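You operate a simulated robot arm through the tools that you are given. There is no shell and no other tool. Be economical: measure what you need, move in short steps, check, and stop when the job is done.

Carry out the task below with a simulated two-armed robot. There is one attempt and no reset: what you move stays moved.

JOB
Turn the red switch ON, raise the film roll to BENCH and carry its cradle onto the vice bench.
Fine: the roll stays in the roll cradle; leave the black switch at STOP.

Only the result counts: the job must be done as asked and must still hold three seconds after the hand-in. Knocking over, shifting, dropping, spilling or breaking anything else fails it.

ROBOT AND FRAMES
Two 6-joint arms with two-finger parallel grippers on one trunk, on a base that drives. Base frame: it is fixed to the floor where the robot stands at the start and does not move with it; the origin is under the middle of the robot, x ahead of it, y to its left, z up. Readings come in cm, rad, newtons and seconds.
The left shoulder is at the start at [6, 18.7, 124.7], the right one opposite. Places, roughly: black switch [60, 20, 90]; blue crate [125, 175, 25]; lift shelf [50, -50, 60]; red switch [60, 0, 90]; top of the vice bench [80, 60, 90]. Payload 1.57 kg a hand.
The TCP of each hand is the grasp point between the finger pads, 3 cm short of the fingertips. In the tool frame z runs along the fingers and y along their closing line. Largest opening 11 cm; finger width 2.4, thickness 1.2; the body of the gripper, 4.8 by 11.2 cm, starts 7.8 cm behind the TCP.
Orientation is that of the tool frame in the base frame, as [roll, pitch, yaw] about the fixed x, y, z axes, in that order (R = Rz(yaw) Ry(pitch) Rx(roll)). With the fingers straight down and closing along the base's y, the tool's x points along the base's -x, its y along +y and its z along -z.

CONTROLS
- The arms move only by the tool step_arm. It takes "left_moves", "right_moves" or both (then of equal length, played together; a hand with none holds still); each is a list that holds one entry, the list of rows, each a list of 6 numbers: the shift along the base's x, y, z in m, then the turn, a rotation vector about the base's x, y, z in rad. In form: [[[tx, ty, tz, wx, wy, wz], ...]]. A call has 1 to 20 rows; each row shifts and turns the commanded pose from where the row before left it. "left_claw" and "right_claw" are, for a hand that has rows, the closure in counts, from 0 (fully open) to 255 (shut), set as the call begins (left out, the last holds). Rows are played at 5 a second. More than 5 cm and 0.15 rad between two rows, or a gripper value outside its range, and nothing of the call is played. A pose out of reach is approached as far as the arm can. The call stops where the force on the tool passes 40 N (or 10 N more than at its start, if that is more) or the arm is blocked; 0.2 s more then pass. The fingers move at their own pace (about 15.3 cm/s each) and stop on an object; they squeeze with about 39 N. The grip force told is the motor's: it shows also when the fingers shut on nothing. Time passes only in rows, and 0.2 s behind the last, so rows that do not move let the fingers close. The reply holds the time, the measured pose of the TCP, the force on the tool along the base axes, the opening and the grip force, in the units named above and with some noise, with the torque about the TCP (base axes, N m) and any sound that the robot's microphone picked up.
- Cameras (640 x 400 px; columns grow to the right, rows downward): "scene" is now at [-0.26, -2.98, 177.09]; the picture's right is [-0.45, -0.89, 0.00], its down [-0.79, 0.40, -0.46] and it looks along [0.41, -0.21, -0.89] (base axes); focal length 291 px, centre (320, 200). "left" rides on the left gripper at [7, -1.6, -14.1] in its tool frame; the picture's right is [0.23, 0.97, 0.00], its down [-0.86, 0.20, -0.48] and it looks along [-0.47, 0.11, 0.88] (tool axes); focal length 222 px, centre (320, 200). "right" rides on the right gripper at [7, 1.6, -14.1] in its tool frame; the picture's right is [-0.23, 0.97, 0.00], its down [-0.86, -0.20, -0.48] and it looks along [-0.47, -0.11, 0.88] (tool axes); focal length 222 px, centre (320, 200). There is no depth. A picture from a camera that has moved, and an enlarged one, comes with that camera's place and axes in the base frame and with its lens.
- camera(camera): a new picture of that camera. It takes no simulated time.
- raise_lower(by): slides the trunk up (or, below 0, down) by that many cm; the arms and the scene camera ride with it, the base frame stays. It gives what a move gives, with no picture.
- steer(legs): drives the robot by 1 to 6 legs, each [ahead, left, turn to the left] in cm, cm and rad, along the robot's own axes; the way and the turn of a leg run together, so that a leg with both is an arc; at most 150 cm and 3.142 rad a leg. The arms and the cameras ride along, it lands a little off, and it stops where it bumps. It gives what a move gives.
- turn_head(pan, tilt): turns the head with the scene camera to pan (to the left, within 1.501 rad either way) and tilt (down, from -0.506 to 1.204), counted from straight ahead of the robot. It gives what a move gives.
- enlarge(camera, box): a new picture of the part [left, top, right, bottom] of that camera's present view, enlarged. It takes no simulated time.
- job_done(): hands the job in; it is judged then, once.

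Go step by step. Nothing tells you exact positions but the pictures and the camera data: compare them with the known pose of the tool, close in by small moves and look again before you grip or let go. The budget is 120 turns and 92 pictures, counting those below and the enlarged ones. Unless the task says otherwise, let go and move clear before handing in, and close with one line.

The tools are called after "Request:" as a command line: name --argument value ..., lists and objects as JSON in quotes. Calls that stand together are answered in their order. step_arm: Moves the arms, as the interface text tells. Its arguments: {"type":"object","properties":{"left_moves":{"type":"array","items":{"type":"array","items":{"type":"array","items":{"type":"number"}}}},"left_claw":{"type":"number"},"right_moves":{"type":"array","items":{"type":"array","items":{"type":"array","items":{"type":"number"}}}},"right_claw":{"type":"number"}},"required":[]} The other tools are called the same way: raise_lower (by) slides the trunk up or down; steer (legs) drives the base; turn_head (pan, tilt) turns the head that bears the scene camera; camera (camera) takes a picture; enlarge (camera, box) takes an enlarged picture of a part of a camera's view; job_done () hands the job in.

At the start:

```text
time: 0.0
left_ee_pos: [43.08, 22.43, 127.66]
left_ee_rot: [-3.14, 0.002, 3.139]
left_ft_force: [0.3, 0.0, 0.2]
left_torque: [0.0, -0.02, 0.01]
left_grip_width: 11.0
left_grip_force: 0.0
right_ee_pos: [45.23, -12.1, 121.42]
right_ee_rot: [-3.141, 0.0, 3.141]
right_ft_force: [-0.2, 0.8, -0.3]
right_torque: [0.02, -0.02, -0.03]
right_grip_width: 11.01
right_grip_force: 0.1
trunk travel left (down, up): [-87.5, 11.5]
robot x, y, heading: [-0.15, 0.34, -0.001]
head pan, tilt: [-0.469, 1.096]
```

scene: 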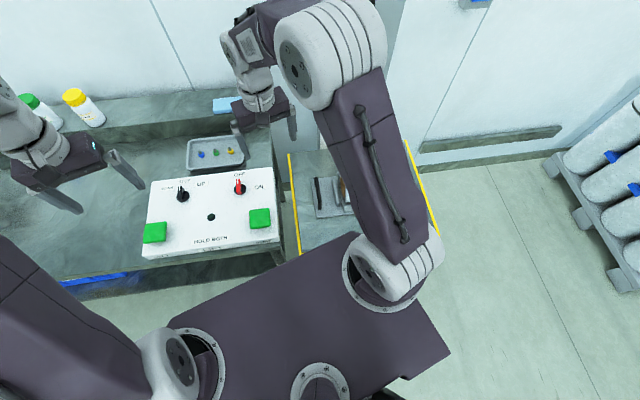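
right: 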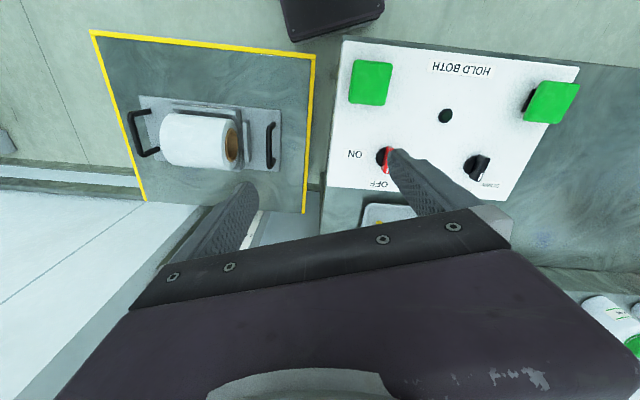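
left: 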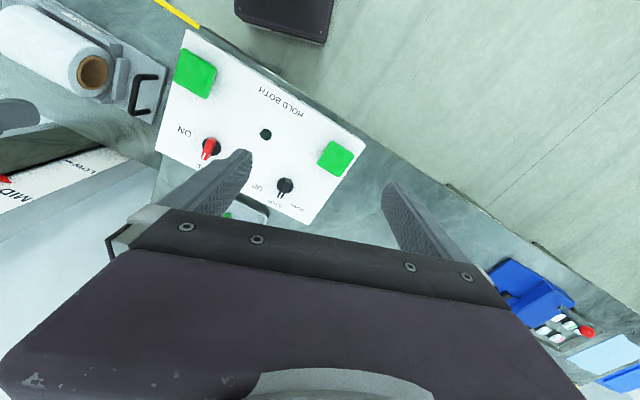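

I see a control panel with a red switch (OFF/ON), a black switch (DOWN/STOP/UP?) and two green hold buttons; the roll in its cradle is on the lift shelf. I look closer at the panel and shelf first.

Request:
enlarge --camera "scene" --box '[130, 130, 300, 270]'

Request:
enlarge --camera "right" --box '[320, 30, 600, 220]'

Request:
enlarge --camera "left" --box '[0, 0, 380, 240]'

```text
2.86 times, centred on (215, 200) of scene
camera zoom: at [-0.26, -2.98, 177.09], right [-0.45, -0.89, 0.0], down [-0.79, 0.4, -0.46], along [0.41, -0.21, -0.89], focal length 830 px, centre (620, 200)
```

zoom: 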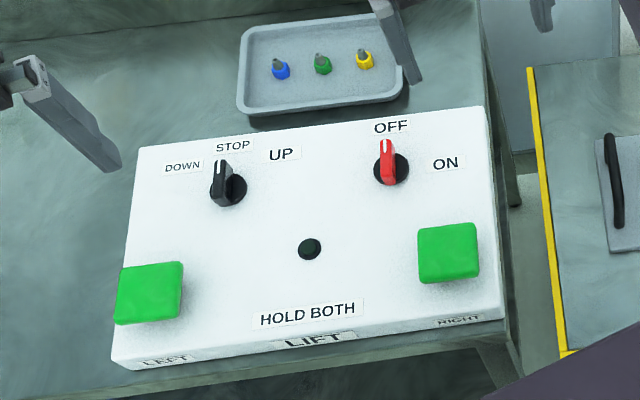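

```text
2.11 times, centred on (460, 125) of right
camera zoom: at [38.27, -10.65, 135.37], right [0.23, 0.97, 0.0], down [0.86, -0.2, 0.48], along [0.47, -0.11, -0.88], focal length 468 px, centre (25, 358)
```

zoom: 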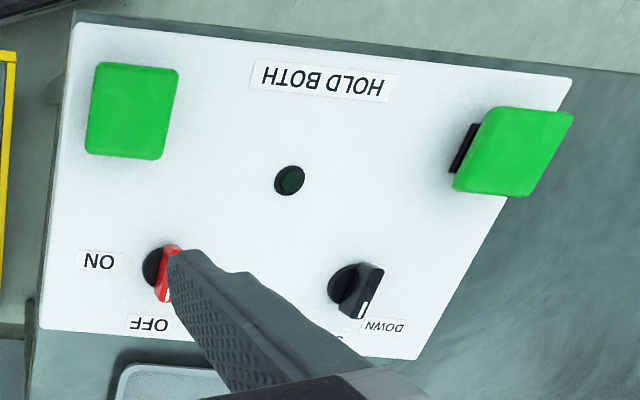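

```text
1.67 times, centred on (190, 120) of left
camera zoom: at [36.13, 20.88, 141.84], right [-0.23, 0.97, 0.0], down [0.85, 0.2, 0.48], along [0.47, 0.11, -0.88], focal length 370 px, centre (537, 333)
```

zoom: 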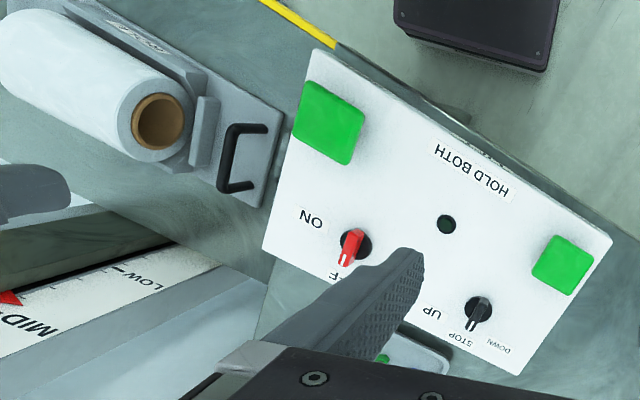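

Panel is rotated about -18.7° about z: red dial ≈ (56,-1,90), black ≈ (62,17,90), right button ≈ (41,-2.7,93), left button ≈ (51,27.5,93). Next I look at the mast scale and at the vice bench.

Request:
turn_head --pan -0.9 --tilt 0.7

Request:
camera --camera "scene"

Request:
turn_head --pan 0.6 --tilt 0.8

Request:
camera --camera "scene"

```text
time: 0.9
left_ee_pos: [43.13, 22.5, 127.72]
left_ee_rot: [-3.139, 0.002, 3.138]
left_ft_force: [-1.0, 0.0, -0.5]
left_torque: [0.0, 0.03, 0.0]
left_grip_width: 10.99
left_grip_force: 0.1
right_ee_pos: [45.25, -12.09, 121.33]
right_ee_rot: [-3.141, 0.0, 3.141]
right_ft_force: [-0.3, 0.8, -0.3]
right_torque: [0.01, -0.01, -0.02]
right_grip_width: 11.01
right_grip_force: 0.0
trunk travel left (down, up): [-87.5, 11.5]
robot x, y, heading: [0.08, 0.34, -0.001]
head pan, tilt: [-0.901, 0.7]
```

```text
85 pictures are left
camera scene: at [-0.64, -6.75, 180.06], right [-0.78, -0.62, 0.0], down [-0.4, 0.5, -0.76], along [0.48, -0.6, -0.64], focal length 291 px, centre (320, 200)
```

scene: 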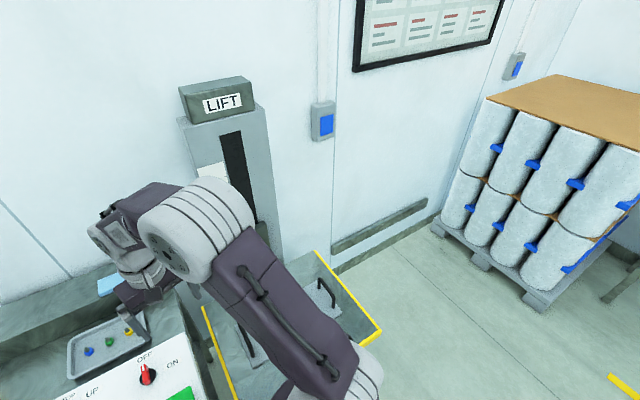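

```text
time: 2.5
left_ee_pos: [43.01, 22.42, 127.74]
left_ee_rot: [-3.141, 0.0, 3.139]
left_ft_force: [0.2, -1.1, -0.6]
left_torque: [-0.01, 0.04, 0.01]
left_grip_width: 11.0
left_grip_force: 0.0
right_ee_pos: [45.32, -12.17, 121.35]
right_ee_rot: [-3.14, 0.0, 3.141]
right_ft_force: [-0.4, -0.5, -0.1]
right_torque: [-0.04, 0.01, -0.01]
right_grip_width: 11.0
right_grip_force: 0.1
trunk travel left (down, up): [-87.5, 11.5]
robot x, y, heading: [0.05, -0.12, 0.001]
head pan, tilt: [0.6, 0.799]
```

```text
84 pictures are left
camera scene: at [0.75, 4.44, 179.25], right [0.56, -0.83, 0.0], down [-0.59, -0.4, -0.7], along [0.58, 0.39, -0.72], focal length 291 px, centre (320, 200)
```

scene: 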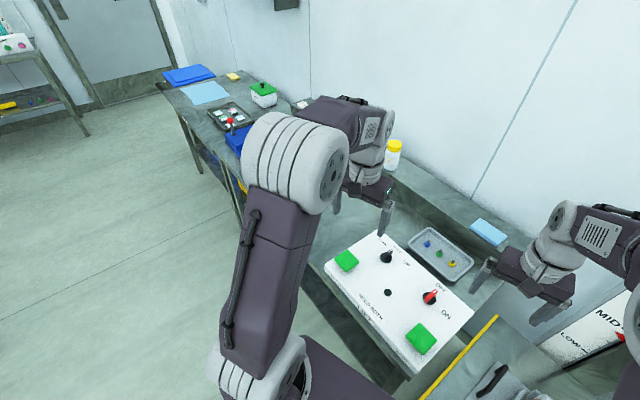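

The lift mast is at the back right (arrow at MID); the bench runs left with a blue vice far out. I lower the trunk by 18 cm to bring the hands near the panel, and turn the head back to the panel.

Request:
raise_lower --by -18

Request:
turn_head --pan -0.1 --tilt 0.95

Request:
camera --camera "scene"

Request:
camera --camera "right"

```text
time: 4.5
left_ee_pos: [43.03, 22.34, 109.78]
left_ee_rot: [-3.141, 0.001, 3.14]
left_ft_force: [-0.2, -0.6, 0.7]
left_torque: [0.0, 0.01, 0.02]
left_grip_width: 11.0
left_grip_force: 0.1
right_ee_pos: [45.18, -12.18, 103.43]
right_ee_rot: [3.14, 0.001, -3.14]
right_ft_force: [0.0, -0.2, 0.1]
right_torque: [-0.01, 0.01, -0.01]
right_grip_width: 11.02
right_grip_force: 0.1
trunk travel left (down, up): [-69.5, 29.5]
robot x, y, heading: [0.1, 0.01, 0.002]
head pan, tilt: [0.6, 0.799]
```

```text
time: 5.6
left_ee_pos: [43.15, 22.55, 109.74]
left_ee_rot: [-3.14, 0.002, 3.139]
left_ft_force: [0.8, 0.5, -0.3]
left_torque: [0.03, 0.03, 0.03]
left_grip_width: 11.01
left_grip_force: 0.0
right_ee_pos: [45.17, -12.15, 103.39]
right_ee_rot: [3.141, -0.001, -3.14]
right_ft_force: [-0.3, 0.3, -0.4]
right_torque: [0.0, 0.0, -0.02]
right_grip_width: 11.0
right_grip_force: 0.0
trunk travel left (down, up): [-69.5, 29.5]
robot x, y, heading: [0.19, -0.1, 0.004]
head pan, tilt: [-0.099, 0.949]
```

```text
83 pictures are left
camera scene: at [1.32, -0.82, 160.09], right [-0.1, -1.0, 0.0], down [-0.81, 0.08, -0.58], along [0.58, -0.06, -0.81], focal length 291 px, centre (320, 200)
```

scene: 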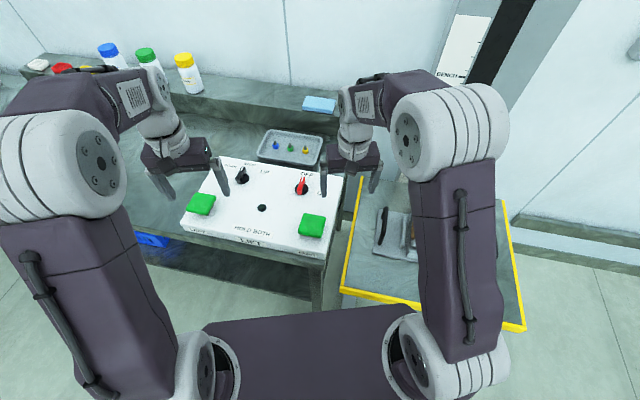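

```text
82 pictures are left
camera right: at [38.26, -10.65, 117.37], right [0.23, 0.97, 0.0], down [0.86, -0.2, 0.48], along [0.47, -0.11, -0.88], focal length 222 px, centre (320, 200)
```

right: 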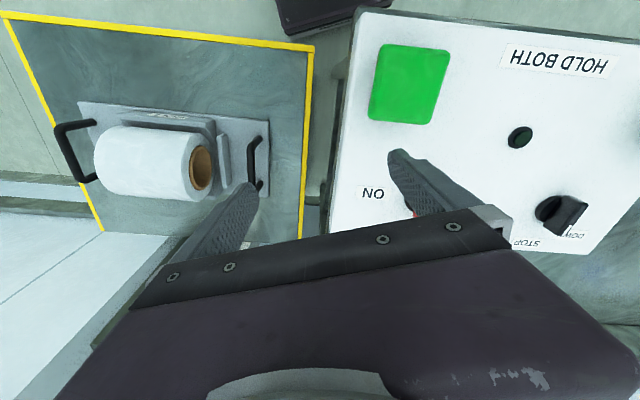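

The scale shows BENCH above the present MID. I bring the right hand over the red switch, turned to match the panel.

Request:
step_arm --right_moves '[[[0.036, 0.037, 0, 0, 0, -0.109], [0.036, 0.037, 0, 0, 0, -0.109], [0.036, 0.036, -0.01, 0, 0, -0.108], [0, 0, -0.02, 0, 0, 0], [0, 0, 0, 0, 0, 0]]]' --right_claw 130

Request:
camera --camera "right"

Request:
camera --camera "scene"

```text
refused: row 1 steps farther than a row can; nothing moved
```

```text
81 pictures are left
camera right: at [38.26, -10.65, 117.37], right [0.23, 0.97, 0.0], down [0.86, -0.2, 0.48], along [0.47, -0.11, -0.88], focal length 222 px, centre (320, 200)
```

right: 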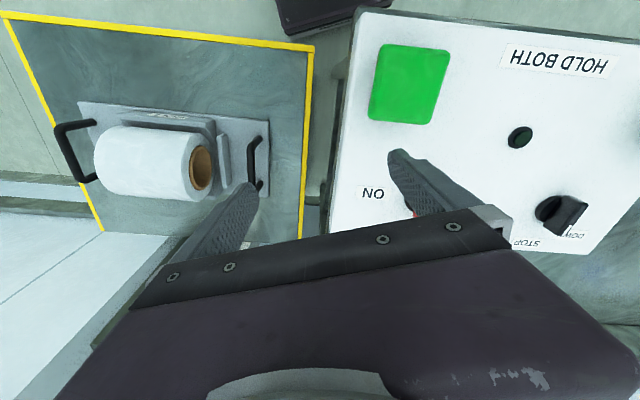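

```text
80 pictures are left
camera scene: at [1.32, -0.82, 160.09], right [-0.1, -1.0, 0.0], down [-0.81, 0.08, -0.58], along [0.58, -0.06, -0.81], focal length 291 px, centre (320, 200)
```

scene: 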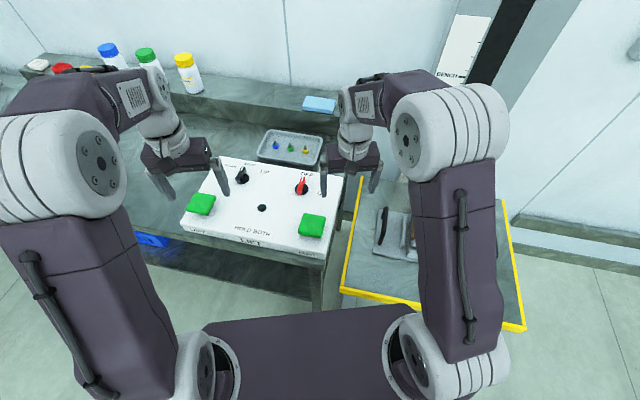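

The step was a touch too long; I repeat the same way in smaller rows.

Request:
step_arm --right_moves '[[[0.027, 0.0275, 0, 0, 0, -0.0815], [0.027, 0.0275, 0, 0, 0, -0.0815], [0.027, 0.0275, 0, 0, 0, -0.0815], [0.027, 0.0275, 0, 0, 0, -0.0815], [0, 0, -0.025, 0, 0, 0], [0, 0, 0, 0, 0, 0]]]' --right_claw 130

Request:
camera --camera "right"

Request:
camera --camera "scene"

```text
time: 7.0
left_ee_pos: [43.1, 22.49, 109.8]
left_ee_rot: [-3.139, 0.003, 3.139]
left_ft_force: [0.9, 0.1, -0.5]
left_torque: [-0.02, -0.01, 0.05]
left_grip_width: 10.99
left_grip_force: 0.1
right_ee_pos: [56.04, -1.17, 101.15]
right_ee_rot: [-3.139, -0.004, 2.815]
right_ft_force: [-0.6, 0.6, -0.5]
right_torque: [0.02, 0.01, 0.03]
right_grip_width: 5.41
right_grip_force: 0.1
trunk travel left (down, up): [-69.5, 29.5]
robot x, y, heading: [0.37, -0.16, -0.0]
head pan, tilt: [-0.099, 0.949]
```

```text
79 pictures are left
camera right: at [50.03, 2.47, 115.26], right [0.53, 0.85, 0.0], down [0.75, -0.46, 0.48], along [0.41, -0.25, -0.88], focal length 222 px, centre (320, 200)
```

right: 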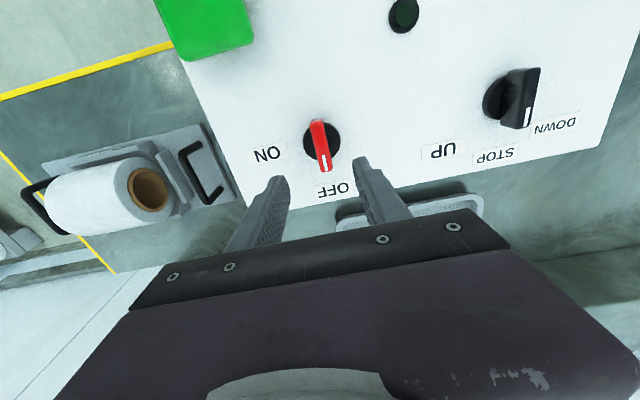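

```text
78 pictures are left
camera scene: at [1.26, -0.81, 160.09], right [-0.1, -0.99, 0.0], down [-0.81, 0.08, -0.58], along [0.58, -0.06, -0.81], focal length 291 px, centre (320, 200)
```

scene: 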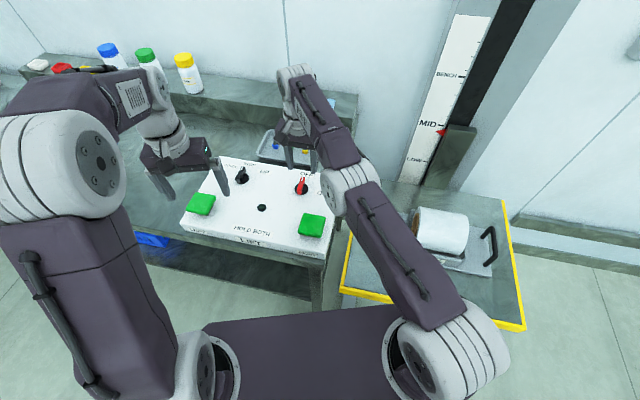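

The red handle lies along the OFF direction, centre ≈ (55.6,-0.8), just about beneath the hand. I lower the open fingers astride it.

Request:
step_arm --right_moves '[[[-0.004, 0.004, -0.02, 0, 0, 0], [0, 0, -0.025, 0, 0, 0], [0, 0, -0.022, 0, 0, 0], [0, 0, 0, 0, 0, 0]]]'

Request:
camera --camera "right"

Request:
enlarge --camera "scene" --box '[240, 130, 380, 230]'

```text
time: 8.0
left_ee_pos: [43.03, 22.57, 109.76]
left_ee_rot: [-3.141, 0.002, 3.138]
left_ft_force: [0.2, -1.0, -0.8]
left_torque: [0.01, -0.02, -0.02]
left_grip_width: 11.0
left_grip_force: 0.1
right_ee_pos: [56.54, -0.58, 94.55]
right_ee_rot: [-3.141, -0.001, 2.816]
right_ft_force: [-0.1, 0.4, 0.4]
right_torque: [-0.02, 0.04, 0.02]
right_grip_width: 5.39
right_grip_force: 0.0
right hand out of reach, approached as far as the arm can: row 1, 2
trunk travel left (down, up): [-69.5, 29.5]
robot x, y, heading: [-0.11, 0.22, -0.001]
head pan, tilt: [-0.099, 0.949]
```

```text
77 pictures are left
camera right: at [50.49, 3.12, 108.59], right [0.53, 0.85, 0.0], down [0.75, -0.46, 0.48], along [0.4, -0.25, -0.88], focal length 222 px, centre (320, 200)
```

right: 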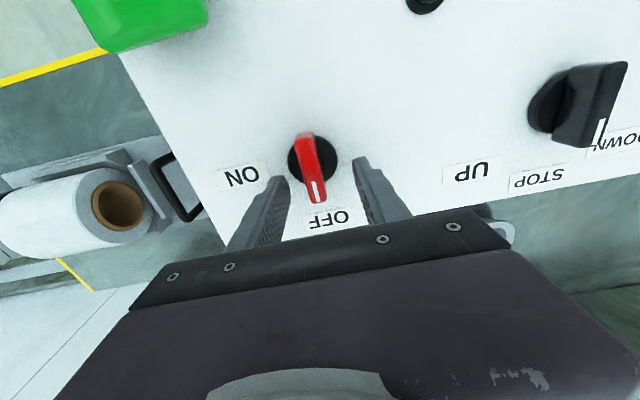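

```text
4.00 times, centred on (310, 180) of scene
camera zoom: at [1.29, -0.82, 160.09], right [-0.1, -1.0, 0.0], down [-0.81, 0.08, -0.58], along [0.58, -0.06, -0.81], focal length 1162 px, centre (360, 280)
```

zoom: 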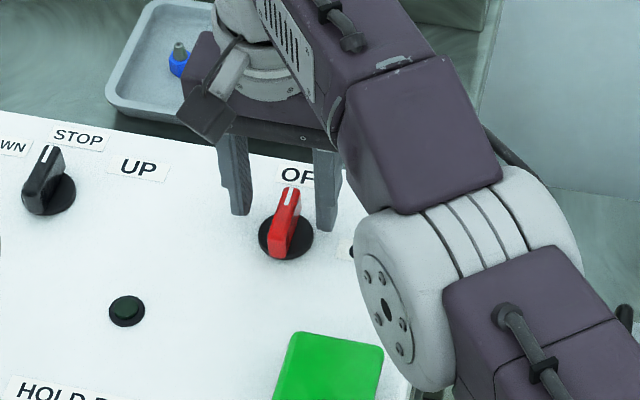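

The fingers ended about 1 cm too far beyond the dial (the reach clipped the move). I nudge the hand back toward the robot.

Request:
step_arm --right_moves '[[[-0.006, 0.0, 0, 0, 0, 0], [-0.006, 0, 0, 0, 0, 0], [0, 0, 0, 0, 0, 0]]]'

Request:
camera --camera "right"

```text
time: 8.8
left_ee_pos: [43.07, 22.43, 109.63]
left_ee_rot: [-3.14, 0.001, 3.139]
left_ft_force: [0.3, -0.2, -0.1]
left_torque: [0.01, -0.01, 0.01]
left_grip_width: 11.0
left_grip_force: 0.1
right_ee_pos: [56.45, 0.07, 94.59]
right_ee_rot: [-3.138, -0.001, 2.815]
right_ft_force: [0.7, -1.5, 0.3]
right_torque: [0.01, -0.01, 0.03]
right_grip_width: 5.4
right_grip_force: 0.0
right hand out of reach, approached as far as the arm can: row 1, 2
trunk travel left (down, up): [-69.5, 29.5]
robot x, y, heading: [0.11, 0.34, -0.003]
head pan, tilt: [-0.099, 0.949]
```

```text
75 pictures are left
camera right: at [50.36, 3.59, 108.52], right [0.53, 0.85, 0.0], down [0.75, -0.46, 0.48], along [0.41, -0.25, -0.88], focal length 222 px, centre (320, 200)
```

right: 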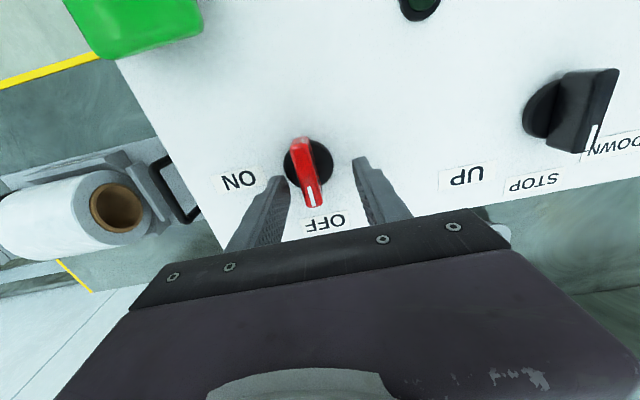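

The arm can't come nearer at this spot; the robot also stands askew to the panel. I raise the trunk clear of the panel, then drive so that the robot squarely faces the panel, a little farther back.

Request:
raise_lower --by 12

Request:
steer --legs '[[-8, 0, 0], [0, 0, -0.326], [3, 24, 0]]'

Request:
camera --camera "scene"

```text
time: 10.3
left_ee_pos: [43.01, 22.6, 121.67]
left_ee_rot: [-3.139, 0.002, 3.14]
left_ft_force: [-0.2, 0.5, 0.2]
left_torque: [0.02, 0.0, 0.01]
left_grip_width: 11.01
left_grip_force: 0.1
right_ee_pos: [56.46, -0.09, 106.5]
right_ee_rot: [-3.14, -0.004, 2.815]
right_ft_force: [0.0, -0.7, -0.6]
right_torque: [0.02, 0.0, 0.0]
right_grip_width: 5.41
right_grip_force: 0.0
trunk travel left (down, up): [-81.5, 17.5]
robot x, y, heading: [-0.42, 0.16, -0.0]
head pan, tilt: [-0.099, 0.949]
```

```text
time: 13.7
left_ee_pos: [50.41, 29.57, 121.75]
left_ee_rot: [-3.141, 0.002, 2.819]
left_ft_force: [0.1, -0.2, 0.6]
left_torque: [0.0, -0.02, 0.0]
left_grip_width: 10.96
left_grip_force: 0.0
right_ee_pos: [56.07, 3.97, 106.62]
right_ee_rot: [-3.142, -0.001, 2.493]
right_ft_force: [-0.5, -0.5, 0.0]
right_torque: [0.01, 0.01, 0.0]
right_grip_width: 5.37
right_grip_force: 0.0
trunk travel left (down, up): [-81.5, 17.5]
robot x, y, heading: [2.78, 21.61, -0.321]
head pan, tilt: [-0.099, 0.949]
```

```text
74 pictures are left
camera scene: at [3.59, 20.6, 172.09], right [-0.41, -0.91, 0.0], down [-0.74, 0.33, -0.58], along [0.53, -0.24, -0.81], focal length 291 px, centre (320, 200)
```

scene: 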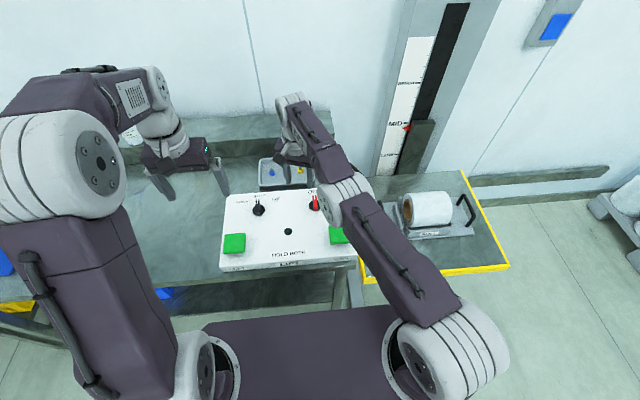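

Now nearly square to the panel; I shift a bit more left and back, and turn the right hand back in line with the panel.

Request:
steer --legs '[[-3, 5, -0.004]]'

Request:
step_arm --right_moves '[[[0, 0, 0, 0, 0, 0.11], [0, 0, 0, 0, 0, 0.11], [0, 0, 0, 0, 0, 0.1], [0, 0, 0, 0, 0, 0]]]'

Request:
camera --camera "right"

```text
time: 14.7
left_ee_pos: [49.58, 34.6, 121.68]
left_ee_rot: [3.137, -0.002, 2.815]
left_ft_force: [-0.2, -1.0, 0.2]
left_torque: [0.06, 0.02, 0.03]
left_grip_width: 11.0
left_grip_force: 0.1
right_ee_pos: [55.06, 9.03, 106.34]
right_ee_rot: [3.139, -0.005, 2.492]
right_ft_force: [0.0, -0.1, 0.5]
right_torque: [0.07, -0.01, -0.03]
right_grip_width: 5.37
right_grip_force: 0.0
trunk travel left (down, up): [-81.5, 17.5]
robot x, y, heading: [1.2, 27.84, -0.326]
head pan, tilt: [-0.099, 0.949]
```

```text
time: 15.7
left_ee_pos: [49.44, 35.13, 121.69]
left_ee_rot: [-3.141, 0.001, 2.815]
left_ft_force: [-0.5, 0.0, 0.4]
left_torque: [-0.01, 0.0, -0.04]
left_grip_width: 11.01
left_grip_force: 0.0
right_ee_pos: [55.14, 9.56, 106.5]
right_ee_rot: [-3.14, -0.002, 2.813]
right_ft_force: [-0.3, 0.6, -0.2]
right_torque: [0.01, 0.0, -0.02]
right_grip_width: 5.38
right_grip_force: 0.0
trunk travel left (down, up): [-81.5, 17.5]
robot x, y, heading: [1.95, 28.03, -0.327]
head pan, tilt: [-0.099, 0.949]
```

```text
73 pictures are left
camera right: at [48.98, 13.24, 120.57], right [0.53, 0.85, 0.0], down [0.75, -0.47, 0.48], along [0.4, -0.25, -0.88], focal length 222 px, centre (320, 200)
```

right: 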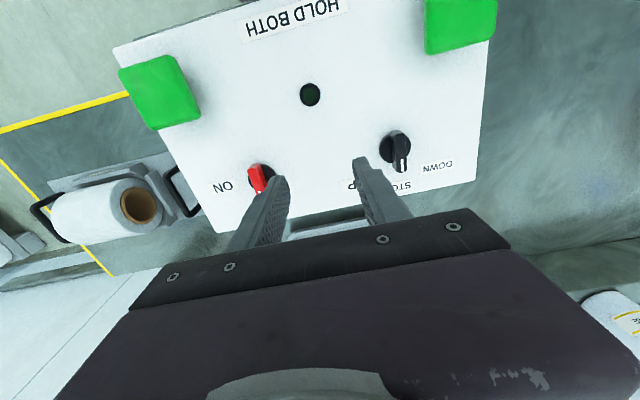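

Red dial now measures at about (55.2,-0.8). I move the right hand over it and down to 98.

Request:
step_arm --right_moves '[[[0, -0.035, 0, 0, 0, 0], [0, -0.035, 0, 0, 0, 0], [0.001, -0.034, 0, 0, 0, 0], [0, 0, -0.04, 0, 0, 0], [0, 0, -0.04, 0, 0, 0], [0, 0, 0, 0, 0, 0]]]'

Request:
camera --camera "right"

```text
time: 17.1
left_ee_pos: [49.34, 35.18, 121.7]
left_ee_rot: [-3.14, 0.003, 2.814]
left_ft_force: [0.6, -1.1, -0.5]
left_torque: [0.02, 0.01, 0.01]
left_grip_width: 11.0
left_grip_force: 0.1
right_ee_pos: [54.18, -1.05, 98.54]
right_ee_rot: [-3.139, 0.0, 2.81]
right_ft_force: [-0.9, 0.0, 0.7]
right_torque: [0.02, 0.01, -0.03]
right_grip_width: 5.41
right_grip_force: 0.0
right hand out of reach, approached as far as the arm can: row 3
trunk travel left (down, up): [-81.5, 17.5]
robot x, y, heading: [1.4, 27.63, -0.326]
head pan, tilt: [-0.099, 0.949]
```

```text
72 pictures are left
camera right: at [48.17, 2.58, 112.55], right [0.53, 0.85, 0.0], down [0.74, -0.47, 0.48], along [0.41, -0.26, -0.88], focal length 222 px, centre (320, 200)
```

right: 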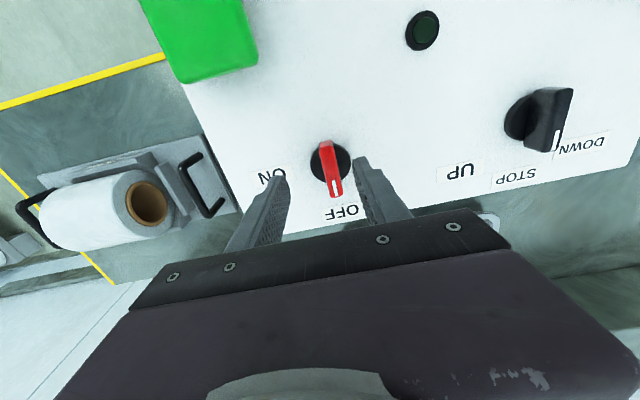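

This time it is at its far limit. I drive 3 cm ahead for margin and look again.

Request:
steer --legs '[[3, 0.5, 0]]'

Request:
step_arm --right_moves '[[[-0.018, 0.006, -0.01, 0, 0, 0], [0, 0, 0, 0, 0, 0]]]'

Request:
camera --camera "right"

```text
time: 17.9
left_ee_pos: [51.78, 34.8, 121.98]
left_ee_rot: [-3.14, 0.01, 2.815]
left_ft_force: [-0.7, 0.0, 0.4]
left_torque: [-0.05, -0.11, -0.01]
left_grip_width: 10.99
left_grip_force: 0.1
right_ee_pos: [56.68, -1.51, 98.96]
right_ee_rot: [-3.141, 0.006, 2.808]
right_ft_force: [-0.5, 0.4, 0.5]
right_torque: [-0.02, -0.05, -0.01]
right_grip_width: 5.37
right_grip_force: 0.0
trunk travel left (down, up): [-81.5, 17.5]
robot x, y, heading: [4.41, 27.01, -0.328]
head pan, tilt: [-0.099, 0.949]
```

```text
time: 18.5
left_ee_pos: [52.23, 34.68, 121.95]
left_ee_rot: [-3.139, 0.005, 2.813]
left_ft_force: [0.4, -0.9, 0.4]
left_torque: [-0.03, -0.05, -0.01]
left_grip_width: 11.0
left_grip_force: 0.1
right_ee_pos: [55.39, -1.06, 97.71]
right_ee_rot: [3.141, 0.004, 2.809]
right_ft_force: [-1.0, 0.0, -0.4]
right_torque: [0.0, -0.02, 0.0]
right_grip_width: 5.41
right_grip_force: 0.0
trunk travel left (down, up): [-81.5, 17.5]
robot x, y, heading: [4.71, 27.65, -0.329]
head pan, tilt: [-0.099, 0.949]
```

```text
71 pictures are left
camera right: at [49.24, 2.75, 111.69], right [0.53, 0.85, 0.0], down [0.74, -0.47, 0.48], along [0.41, -0.26, -0.88], focal length 222 px, centre (320, 200)
```

right: 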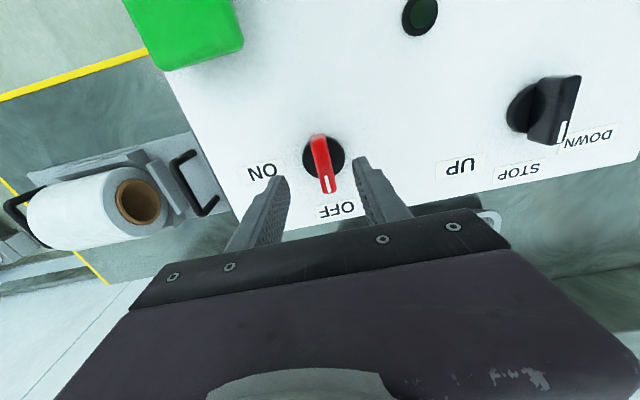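

The hand is now right over the red dial. I lower it around the handle.

Request:
step_arm --right_moves '[[[0, 0.001, -0.017, 0, 0, 0], [0, 0, -0.017, 0, 0, 0], [0, 0, 0, 0, 0, 0]]]'

Request:
camera --camera "right"

Request:
enlarge --camera "scene" --box '[220, 130, 400, 260]'

```text
time: 19.3
left_ee_pos: [52.51, 34.75, 121.69]
left_ee_rot: [-3.14, 0.003, 2.814]
left_ft_force: [0.6, -0.6, 0.1]
left_torque: [0.0, 0.02, -0.01]
left_grip_width: 10.99
left_grip_force: 0.1
right_ee_pos: [55.45, -0.92, 94.28]
right_ee_rot: [-3.141, 0.003, 2.809]
right_ft_force: [0.1, -0.8, 0.4]
right_torque: [0.01, -0.02, 0.01]
right_grip_width: 5.39
right_grip_force: 0.1
trunk travel left (down, up): [-81.5, 17.5]
robot x, y, heading: [4.38, 27.43, -0.322]
head pan, tilt: [-0.099, 0.949]
```

```text
70 pictures are left
camera right: at [49.44, 2.78, 108.2], right [0.53, 0.85, 0.0], down [0.74, -0.47, 0.48], along [0.41, -0.26, -0.88], focal length 222 px, centre (320, 200)
```

right: 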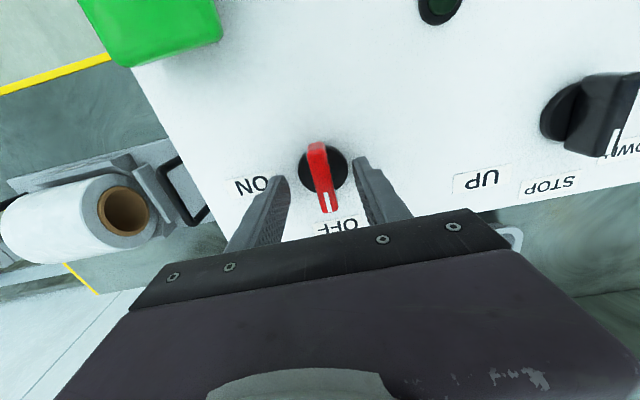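

```text
3.08 times, centred on (310, 195) of scene
camera zoom: at [5.56, 26.0, 172.09], right [-0.41, -0.91, 0.0], down [-0.74, 0.34, -0.58], along [0.53, -0.24, -0.81], focal length 894 px, centre (351, 215)
```

zoom: 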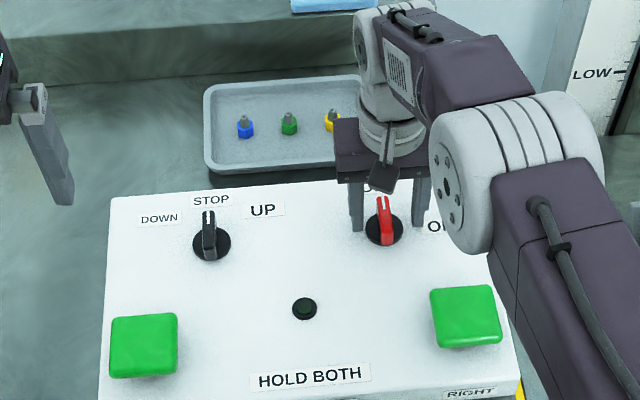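

Fingers straddle the red handle. I close on it.

Request:
step_arm --right_moves '[[[0, 0, -0.004, 0, 0, 0], [0, 0, 0, 0, 0, 0], [0, 0, 0, 0, 0, 0], [0, 0, 0, 0, 0, 0]]]' --right_claw 255

Request:
camera --camera "right"

```text
time: 20.3
left_ee_pos: [52.5, 35.08, 121.7]
left_ee_rot: [-3.137, 0.005, 2.814]
left_ft_force: [-0.4, 0.6, -0.5]
left_torque: [0.02, 0.02, 0.01]
left_grip_width: 11.0
left_grip_force: 0.1
right_ee_pos: [55.57, -0.66, 94.16]
right_ee_rot: [-3.14, 0.006, 2.808]
right_ft_force: [10.8, 12.3, 18.6]
right_torque: [0.89, 0.22, -0.02]
right_grip_width: 1.39
right_grip_force: 30.8
trunk travel left (down, up): [-81.5, 17.5]
robot x, y, heading: [4.9, 26.97, -0.326]
head pan, tilt: [-0.099, 0.949]
```

```text
68 pictures are left
camera right: at [49.46, 3.14, 108.0], right [0.53, 0.85, 0.0], down [0.74, -0.47, 0.48], along [0.41, -0.26, -0.87], focal length 222 px, centre (320, 200)
```

right: 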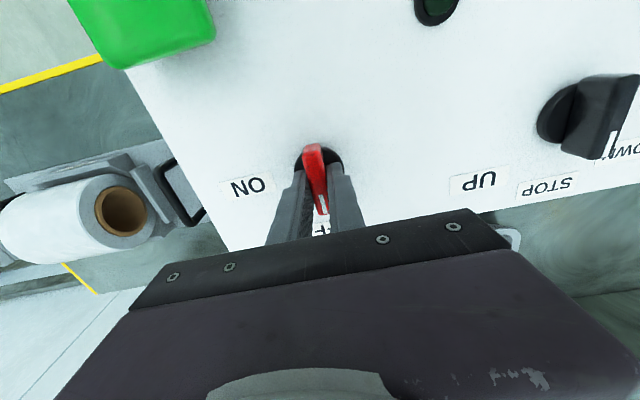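

Gripped. I relieve the downward push and turn the switch clockwise (toward ON) in small steps.

Request:
step_arm --right_moves '[[[0, 0, 0.003, 0, 0, 0], [0, 0, 0, 0, 0, -0.12], [0, 0, 0, 0, 0, -0.12], [0, 0, 0, 0, 0, -0.12], [0, 0, 0, 0, 0, -0.12], [0, 0, 0, 0, 0, -0.12]]]'

Request:
camera --camera "right"

```text
time: 21.7
left_ee_pos: [52.53, 34.86, 121.59]
left_ee_rot: [-3.137, 0.001, 2.815]
left_ft_force: [-0.5, 0.6, -0.1]
left_torque: [0.01, -0.01, -0.01]
left_grip_width: 11.02
left_grip_force: 0.1
right_ee_pos: [55.44, -0.79, 94.12]
right_ee_rot: [-3.139, 0.0, 2.205]
right_ft_force: [8.4, 11.0, 1.6]
right_torque: [1.05, -0.27, -0.05]
right_grip_width: 1.38
right_grip_force: 29.9
trunk travel left (down, up): [-81.5, 17.5]
robot x, y, heading: [4.32, 26.97, -0.326]
head pan, tilt: [-0.099, 0.949]
```

```text
67 pictures are left
camera right: at [52.68, 5.72, 108.03], right [0.92, 0.4, 0.0], down [0.35, -0.81, 0.48], along [0.19, -0.44, -0.88], focal length 222 px, centre (320, 200)
```

right: 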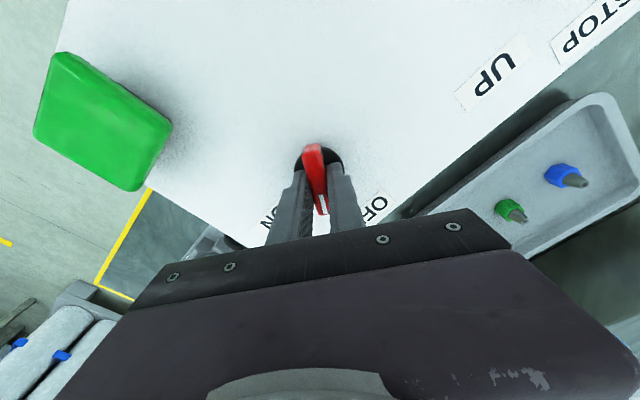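

The handle turns along. I continue the rest of the quarter turn.

Request:
step_arm --right_moves '[[[0, 0, 0, 0, 0, -0.12], [0, 0, 0, 0, 0, -0.12], [0, 0, 0, 0, 0, -0.12], [0, 0, 0, 0, 0, -0.12], [0, 0, 0, 0, 0, -0.12], [0, 0, 0, 0, 0, -0.12], [0, 0, 0, 0, 0, -0.12], [0, 0, 0, 0, 0, -0.12]]]'

Request:
camera --camera "right"

Request:
enlarge --camera "scene" --box '[220, 130, 400, 260]'

```text
time: 23.5
left_ee_pos: [52.39, 34.69, 121.81]
left_ee_rot: [-3.14, 0.004, 2.812]
left_ft_force: [0.4, -0.4, -0.2]
left_torque: [0.0, 0.01, 0.02]
left_grip_width: 11.0
left_grip_force: 0.1
right_ee_pos: [55.19, -0.85, 94.05]
right_ee_rot: [-3.138, 0.004, 1.247]
right_ft_force: [-10.1, 7.3, -12.1]
right_torque: [0.57, -0.73, 0.18]
right_grip_width: 1.39
right_grip_force: 30.5
trunk travel left (down, up): [-81.5, 17.5]
robot x, y, heading: [4.38, 26.89, -0.326]
head pan, tilt: [-0.099, 0.949]
heard: click
```

```text
66 pictures are left
camera right: at [58.98, 5.15, 108.02], right [0.85, -0.53, 0.0], down [-0.46, -0.75, 0.48], along [-0.26, -0.41, -0.88], focal length 222 px, centre (320, 200)
```

right: 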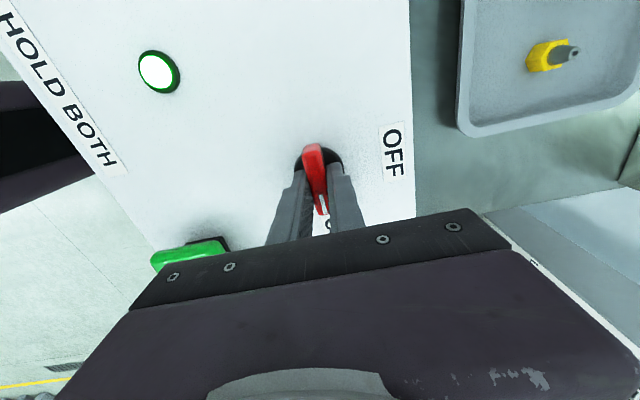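

```text
3.08 times, centred on (310, 195) of scene
camera zoom: at [5.39, 26.09, 172.09], right [-0.41, -0.91, 0.0], down [-0.74, 0.34, -0.58], along [0.53, -0.24, -0.81], focal length 894 px, centre (351, 215)
```

zoom: 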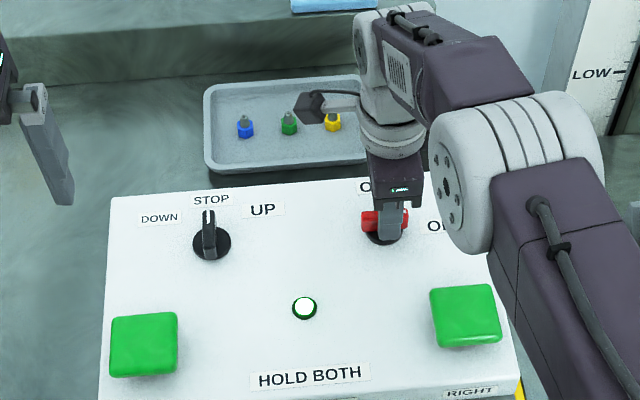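

A click and the light is on: red is ON. I open, rise clear and turn the right hand back.

Request:
step_arm --right_moves '[[[0, 0, 0, 0, 0, 0], [0, 0, 0, 0, 0, 0], [0, 0, 0.03, 0, 0, 0], [0, 0, 0.03, 0, 0, 0], [0, 0, 0, 0, 0, 0.14], [0, 0, 0, 0, 0, 0.14], [0, 0, 0, 0, 0, 0.14], [0, 0, 0, 0, 0, 0.14], [0, 0, 0, 0, 0, 0.14], [0, 0, 0, 0, 0, 0.14], [0, 0, 0, 0, 0, 0.14], [0, 0, 0, 0, 0, 0.14], [0, 0, 0, 0, 0, 0.14], [0, 0, 0, 0, 0, 0.14], [0, 0, 0, 0, 0, 0.14], [-0.045, 0, 0, 0, 0, 0], [-0.045, 0, 0, 0, 0, 0], [-0.045, -0.01, 0, 0, 0, 0]]]' --right_claw 130

Request:
camera --camera "scene"

Request:
camera --camera "left"

```text
time: 27.3
left_ee_pos: [52.4, 34.59, 121.75]
left_ee_rot: [-3.139, 0.004, 2.814]
left_ft_force: [-0.1, -1.4, -0.8]
left_torque: [0.07, 0.01, 0.01]
left_grip_width: 11.01
left_grip_force: 0.0
right_ee_pos: [41.54, -1.98, 100.13]
right_ee_rot: [-3.141, 0.003, 2.789]
right_ft_force: [0.1, 0.8, 0.0]
right_torque: [0.0, -0.02, -0.03]
right_grip_width: 5.39
right_grip_force: 0.1
trunk travel left (down, up): [-81.5, 17.5]
robot x, y, heading: [4.19, 27.34, -0.329]
head pan, tilt: [-0.099, 0.949]
```

```text
64 pictures are left
camera scene: at [5.38, 25.92, 172.09], right [-0.41, -0.91, 0.0], down [-0.74, 0.34, -0.58], along [0.53, -0.24, -0.81], focal length 291 px, centre (320, 200)
```

scene: 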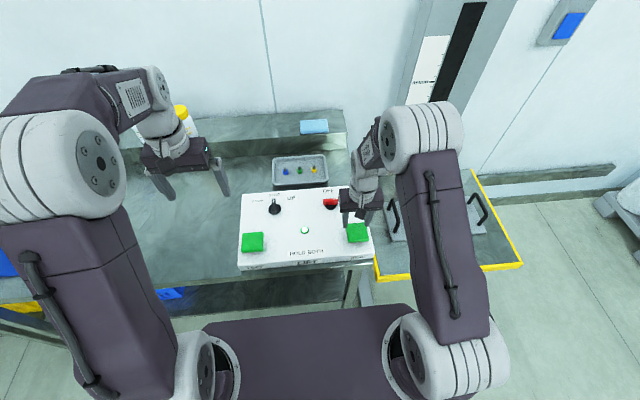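

```text
63 pictures are left
camera left: at [45.28, 35.37, 135.89], right [0.1, 1.0, 0.0], down [0.87, -0.09, 0.48], along [0.48, -0.05, -0.88], focal length 222 px, centre (320, 200)
```

left: 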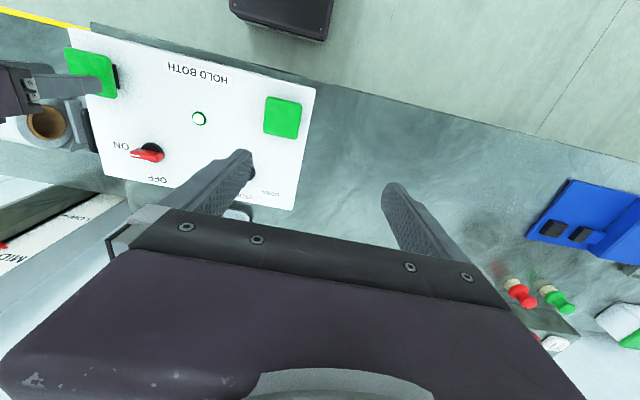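

Right hand is parked above the right button. Now the left hand goes to the black switch.

Request:
step_arm --left_moves '[[[0.015, -0.043, 0, 0, 0, 0], [0.025, -0.043, 0, 0, 0, 0], [0.025, -0.043, 0, 0, 0, 0], [0.025, -0.041, 0, 0, 0, 0], [0, 0, -0.045, 0, 0, 0], [0, 0, -0.045, 0, 0, 0], [0, 0, -0.045, 0, 0, 0], [0, 0, -0.045, 0, 0, 0], [0, 0, -0.03, 0, 0, 0], [0, 0, 0, 0, 0, 0]]]' --left_claw 130

Request:
camera --camera "left"

```text
time: 29.5
left_ee_pos: [60.96, 18.07, 100.41]
left_ee_rot: [-3.139, 0.003, 2.812]
left_ft_force: [0.1, -0.1, -0.9]
left_torque: [-0.01, 0.0, -0.02]
left_grip_width: 5.41
left_grip_force: 0.0
left hand out of reach, approached as far as the arm can: row 4
right_ee_pos: [41.48, -1.98, 100.12]
right_ee_rot: [3.141, 0.001, 2.788]
right_ft_force: [0.1, 0.5, 0.2]
right_torque: [-0.01, 0.02, 0.01]
right_grip_width: 5.4
right_grip_force: 0.1
trunk travel left (down, up): [-81.5, 17.5]
robot x, y, heading: [4.26, 26.96, -0.328]
head pan, tilt: [-0.099, 0.949]
```

```text
62 pictures are left
camera left: at [53.84, 18.73, 114.57], right [0.1, 1.0, 0.0], down [0.87, -0.09, 0.48], along [0.48, -0.05, -0.88], focal length 222 px, centre (320, 200)
```

left: 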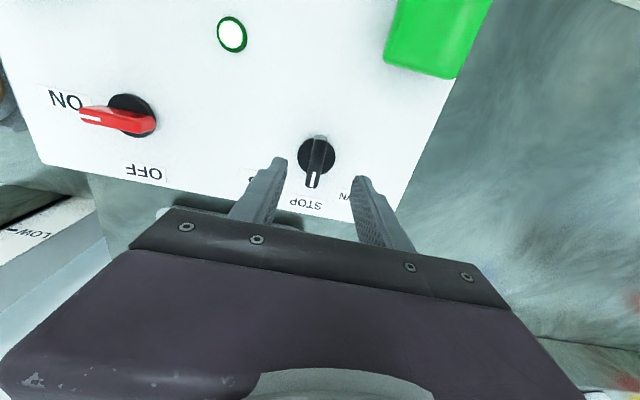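

Black dial measures ≈ (61.6,17.6). I correct and lower around it.

Request:
step_arm --left_moves '[[[0.003, -0.002, -0.02, 0, 0, 0], [0.003, -0.002, -0.02, 0, 0, 0], [0, 0, -0.018, 0, 0, 0], [0, 0, 0, 0, 0, 0]]]'

Request:
camera --camera "left"

```text
time: 30.5
left_ee_pos: [61.58, 17.52, 94.72]
left_ee_rot: [-3.139, 0.001, 2.813]
left_ft_force: [0.2, 0.1, 0.1]
left_torque: [0.02, 0.02, 0.03]
left_grip_width: 5.38
left_grip_force: 0.1
right_ee_pos: [41.64, -1.9, 99.98]
right_ee_rot: [-3.141, 0.002, 2.788]
right_ft_force: [0.8, 0.4, 0.6]
right_torque: [-0.03, 0.01, -0.02]
right_grip_width: 5.4
right_grip_force: 0.0
trunk travel left (down, up): [-81.5, 17.5]
robot x, y, heading: [4.5, 27.37, -0.328]
head pan, tilt: [-0.099, 0.949]
```

```text
61 pictures are left
camera left: at [54.54, 18.2, 108.86], right [0.1, 1.0, 0.0], down [0.87, -0.09, 0.48], along [0.48, -0.05, -0.88], focal length 222 px, centre (320, 200)
```

left: 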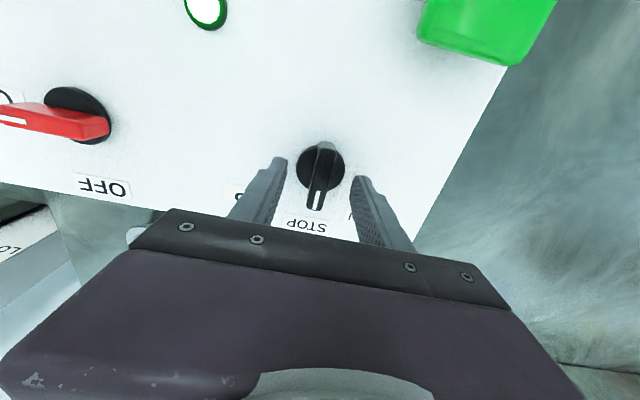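

Well centred. I grip and turn the black switch clockwise toward UP, listening for the detent.

Request:
step_arm --left_moves '[[[0, 0, -0.001, 0, 0, 0], [0, 0, 0, 0, 0, 0], [0, 0, 0, 0, 0, 0], [0, 0, 0, 0, 0, -0.13], [0, 0, 0, 0, 0, -0.13], [0, 0, 0, 0, 0, -0.13], [0, 0, 0, 0, 0, -0.13], [0, 0, 0, 0, 0, -0.13], [0, 0, 0, 0, 0, -0.13], [0, 0, 0, 0, 0, 0]]]' --left_claw 255

Request:
camera --camera "left"

Request:
enlarge --camera "scene" --box '[220, 150, 400, 280]'

```text
time: 32.7
left_ee_pos: [61.27, 17.21, 94.77]
left_ee_rot: [-3.139, -0.002, 2.034]
left_ft_force: [-5.9, -14.7, -2.6]
left_torque: [-1.09, -0.4, 0.18]
left_grip_width: 1.38
left_grip_force: 30.1
right_ee_pos: [41.49, -2.21, 99.92]
right_ee_rot: [3.139, 0.001, 2.786]
right_ft_force: [0.2, -0.3, 0.1]
right_torque: [0.0, 0.01, 0.0]
right_grip_width: 5.38
right_grip_force: 0.1
trunk travel left (down, up): [-81.5, 17.5]
robot x, y, heading: [4.48, 26.97, -0.326]
head pan, tilt: [-0.099, 0.949]
```

```text
60 pictures are left
camera left: at [56.94, 22.78, 108.84], right [0.77, 0.64, 0.0], down [0.56, -0.68, 0.48], along [0.3, -0.37, -0.88], focal length 222 px, centre (320, 200)
```

left: 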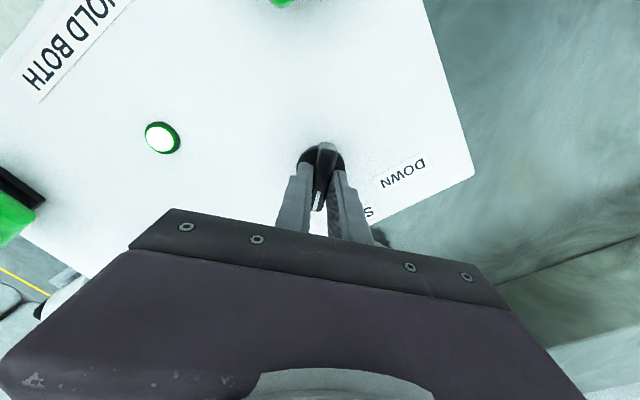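

```text
3.08 times, centred on (310, 215) of scene
camera zoom: at [5.34, 25.61, 172.08], right [-0.41, -0.91, 0.0], down [-0.74, 0.34, -0.58], along [0.53, -0.24, -0.81], focal length 894 px, centre (351, 154)
```

zoom: 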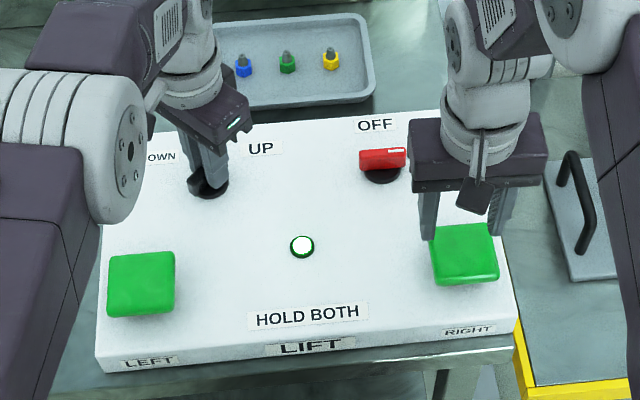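

No click yet at 45°; I turn a bit further.

Request:
step_arm --left_moves '[[[0, 0, 0, 0, 0, -0.09], [0, 0, 0, 0, 0, -0.09], [0, 0, 0, 0, 0, 0]]]'

```text
time: 33.5
left_ee_pos: [61.47, 17.34, 94.71]
left_ee_rot: [3.141, 0.001, 1.853]
left_ft_force: [-7.0, -13.8, 0.2]
left_torque: [0.05, 0.25, 1.14]
left_grip_width: 1.8
left_grip_force: 32.4
right_ee_pos: [41.45, -2.12, 100.09]
right_ee_rot: [3.14, 0.002, 2.786]
right_ft_force: [0.3, -0.1, -0.1]
right_torque: [0.01, -0.04, 0.0]
right_grip_width: 5.38
right_grip_force: 0.0
trunk travel left (down, up): [-81.5, 17.5]
robot x, y, heading: [4.43, 27.21, -0.323]
head pan, tilt: [-0.099, 0.949]
```

Torque rises and the handle slips: end stop reached. I release, rise and look.

Request:
step_arm --left_moves '[[[0, 0, 0, 0, 0, 0.09], [0, 0, 0, 0, 0, 0.09]]]'

Request:
step_arm --left_moves '[[[0, 0, 0, 0, 0, 0], [0, 0, 0, 0, 0, 0], [0, 0, 0.03, 0, 0, 0], [0, 0, 0.03, 0, 0, 0], [0, 0, 0, 0, 0, 0.13], [0, 0, 0, 0, 0, 0.13], [0, 0, 0, 0, 0, 0.13], [0, 0, 0, 0, 0, 0.13], [0, 0, 0, 0, 0, 0.13], [0, 0, 0, 0, 0, 0.13]]]' --left_claw 130

Request:
camera --camera "left"

Request:
enlarge --camera "scene" --box '[220, 150, 400, 280]'

```text
time: 34.1
left_ee_pos: [61.36, 17.57, 94.72]
left_ee_rot: [-3.141, -0.002, 2.034]
left_ft_force: [-10.8, -9.3, -2.7]
left_torque: [-0.15, -0.28, 0.02]
left_grip_width: 1.39
left_grip_force: 30.7
right_ee_pos: [41.41, -2.02, 100.03]
right_ee_rot: [3.139, 0.002, 2.789]
right_ft_force: [0.7, -0.5, -0.5]
right_torque: [-0.01, -0.04, 0.02]
right_grip_width: 5.37
right_grip_force: 0.1
trunk travel left (down, up): [-81.5, 17.5]
robot x, y, heading: [4.74, 27.3, -0.323]
head pan, tilt: [-0.099, 0.949]
```

```text
time: 36.3
left_ee_pos: [61.55, 17.7, 100.56]
left_ee_rot: [-3.141, 0.001, 2.815]
left_ft_force: [-0.3, 0.9, 0.0]
left_torque: [-0.03, 0.02, 0.01]
left_grip_width: 5.4
left_grip_force: 0.0
right_ee_pos: [41.51, -1.91, 100.05]
right_ee_rot: [-3.14, 0.001, 2.79]
right_ft_force: [-0.9, -0.8, 0.2]
right_torque: [-0.02, 0.0, 0.03]
right_grip_width: 5.39
right_grip_force: 0.0
trunk travel left (down, up): [-81.5, 17.5]
robot x, y, heading: [4.34, 27.19, -0.327]
head pan, tilt: [-0.099, 0.949]
```

```text
58 pictures are left
camera left: at [54.5, 18.35, 114.78], right [0.1, 1.0, 0.0], down [0.87, -0.08, 0.48], along [0.48, -0.05, -0.88], focal length 222 px, centre (320, 200)
```

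left: 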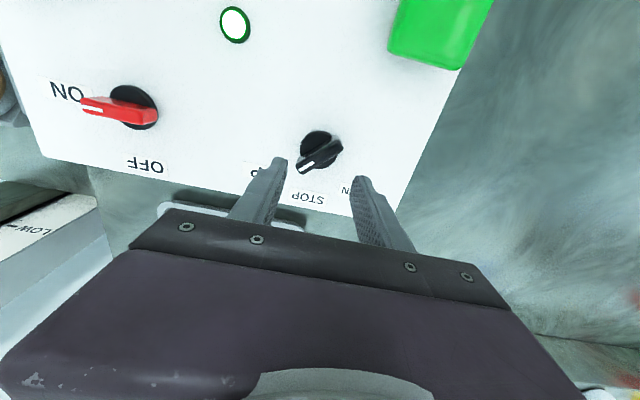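

```text
3.08 times, centred on (310, 215) of scene
camera zoom: at [5.49, 26.01, 172.09], right [-0.41, -0.91, 0.0], down [-0.74, 0.34, -0.58], along [0.53, -0.24, -0.81], focal length 894 px, centre (351, 154)
```

zoom: 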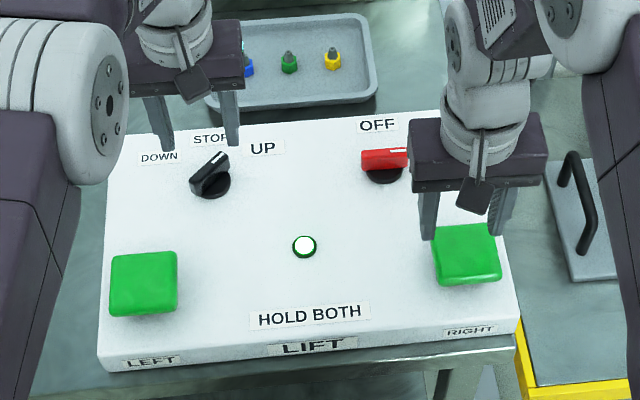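

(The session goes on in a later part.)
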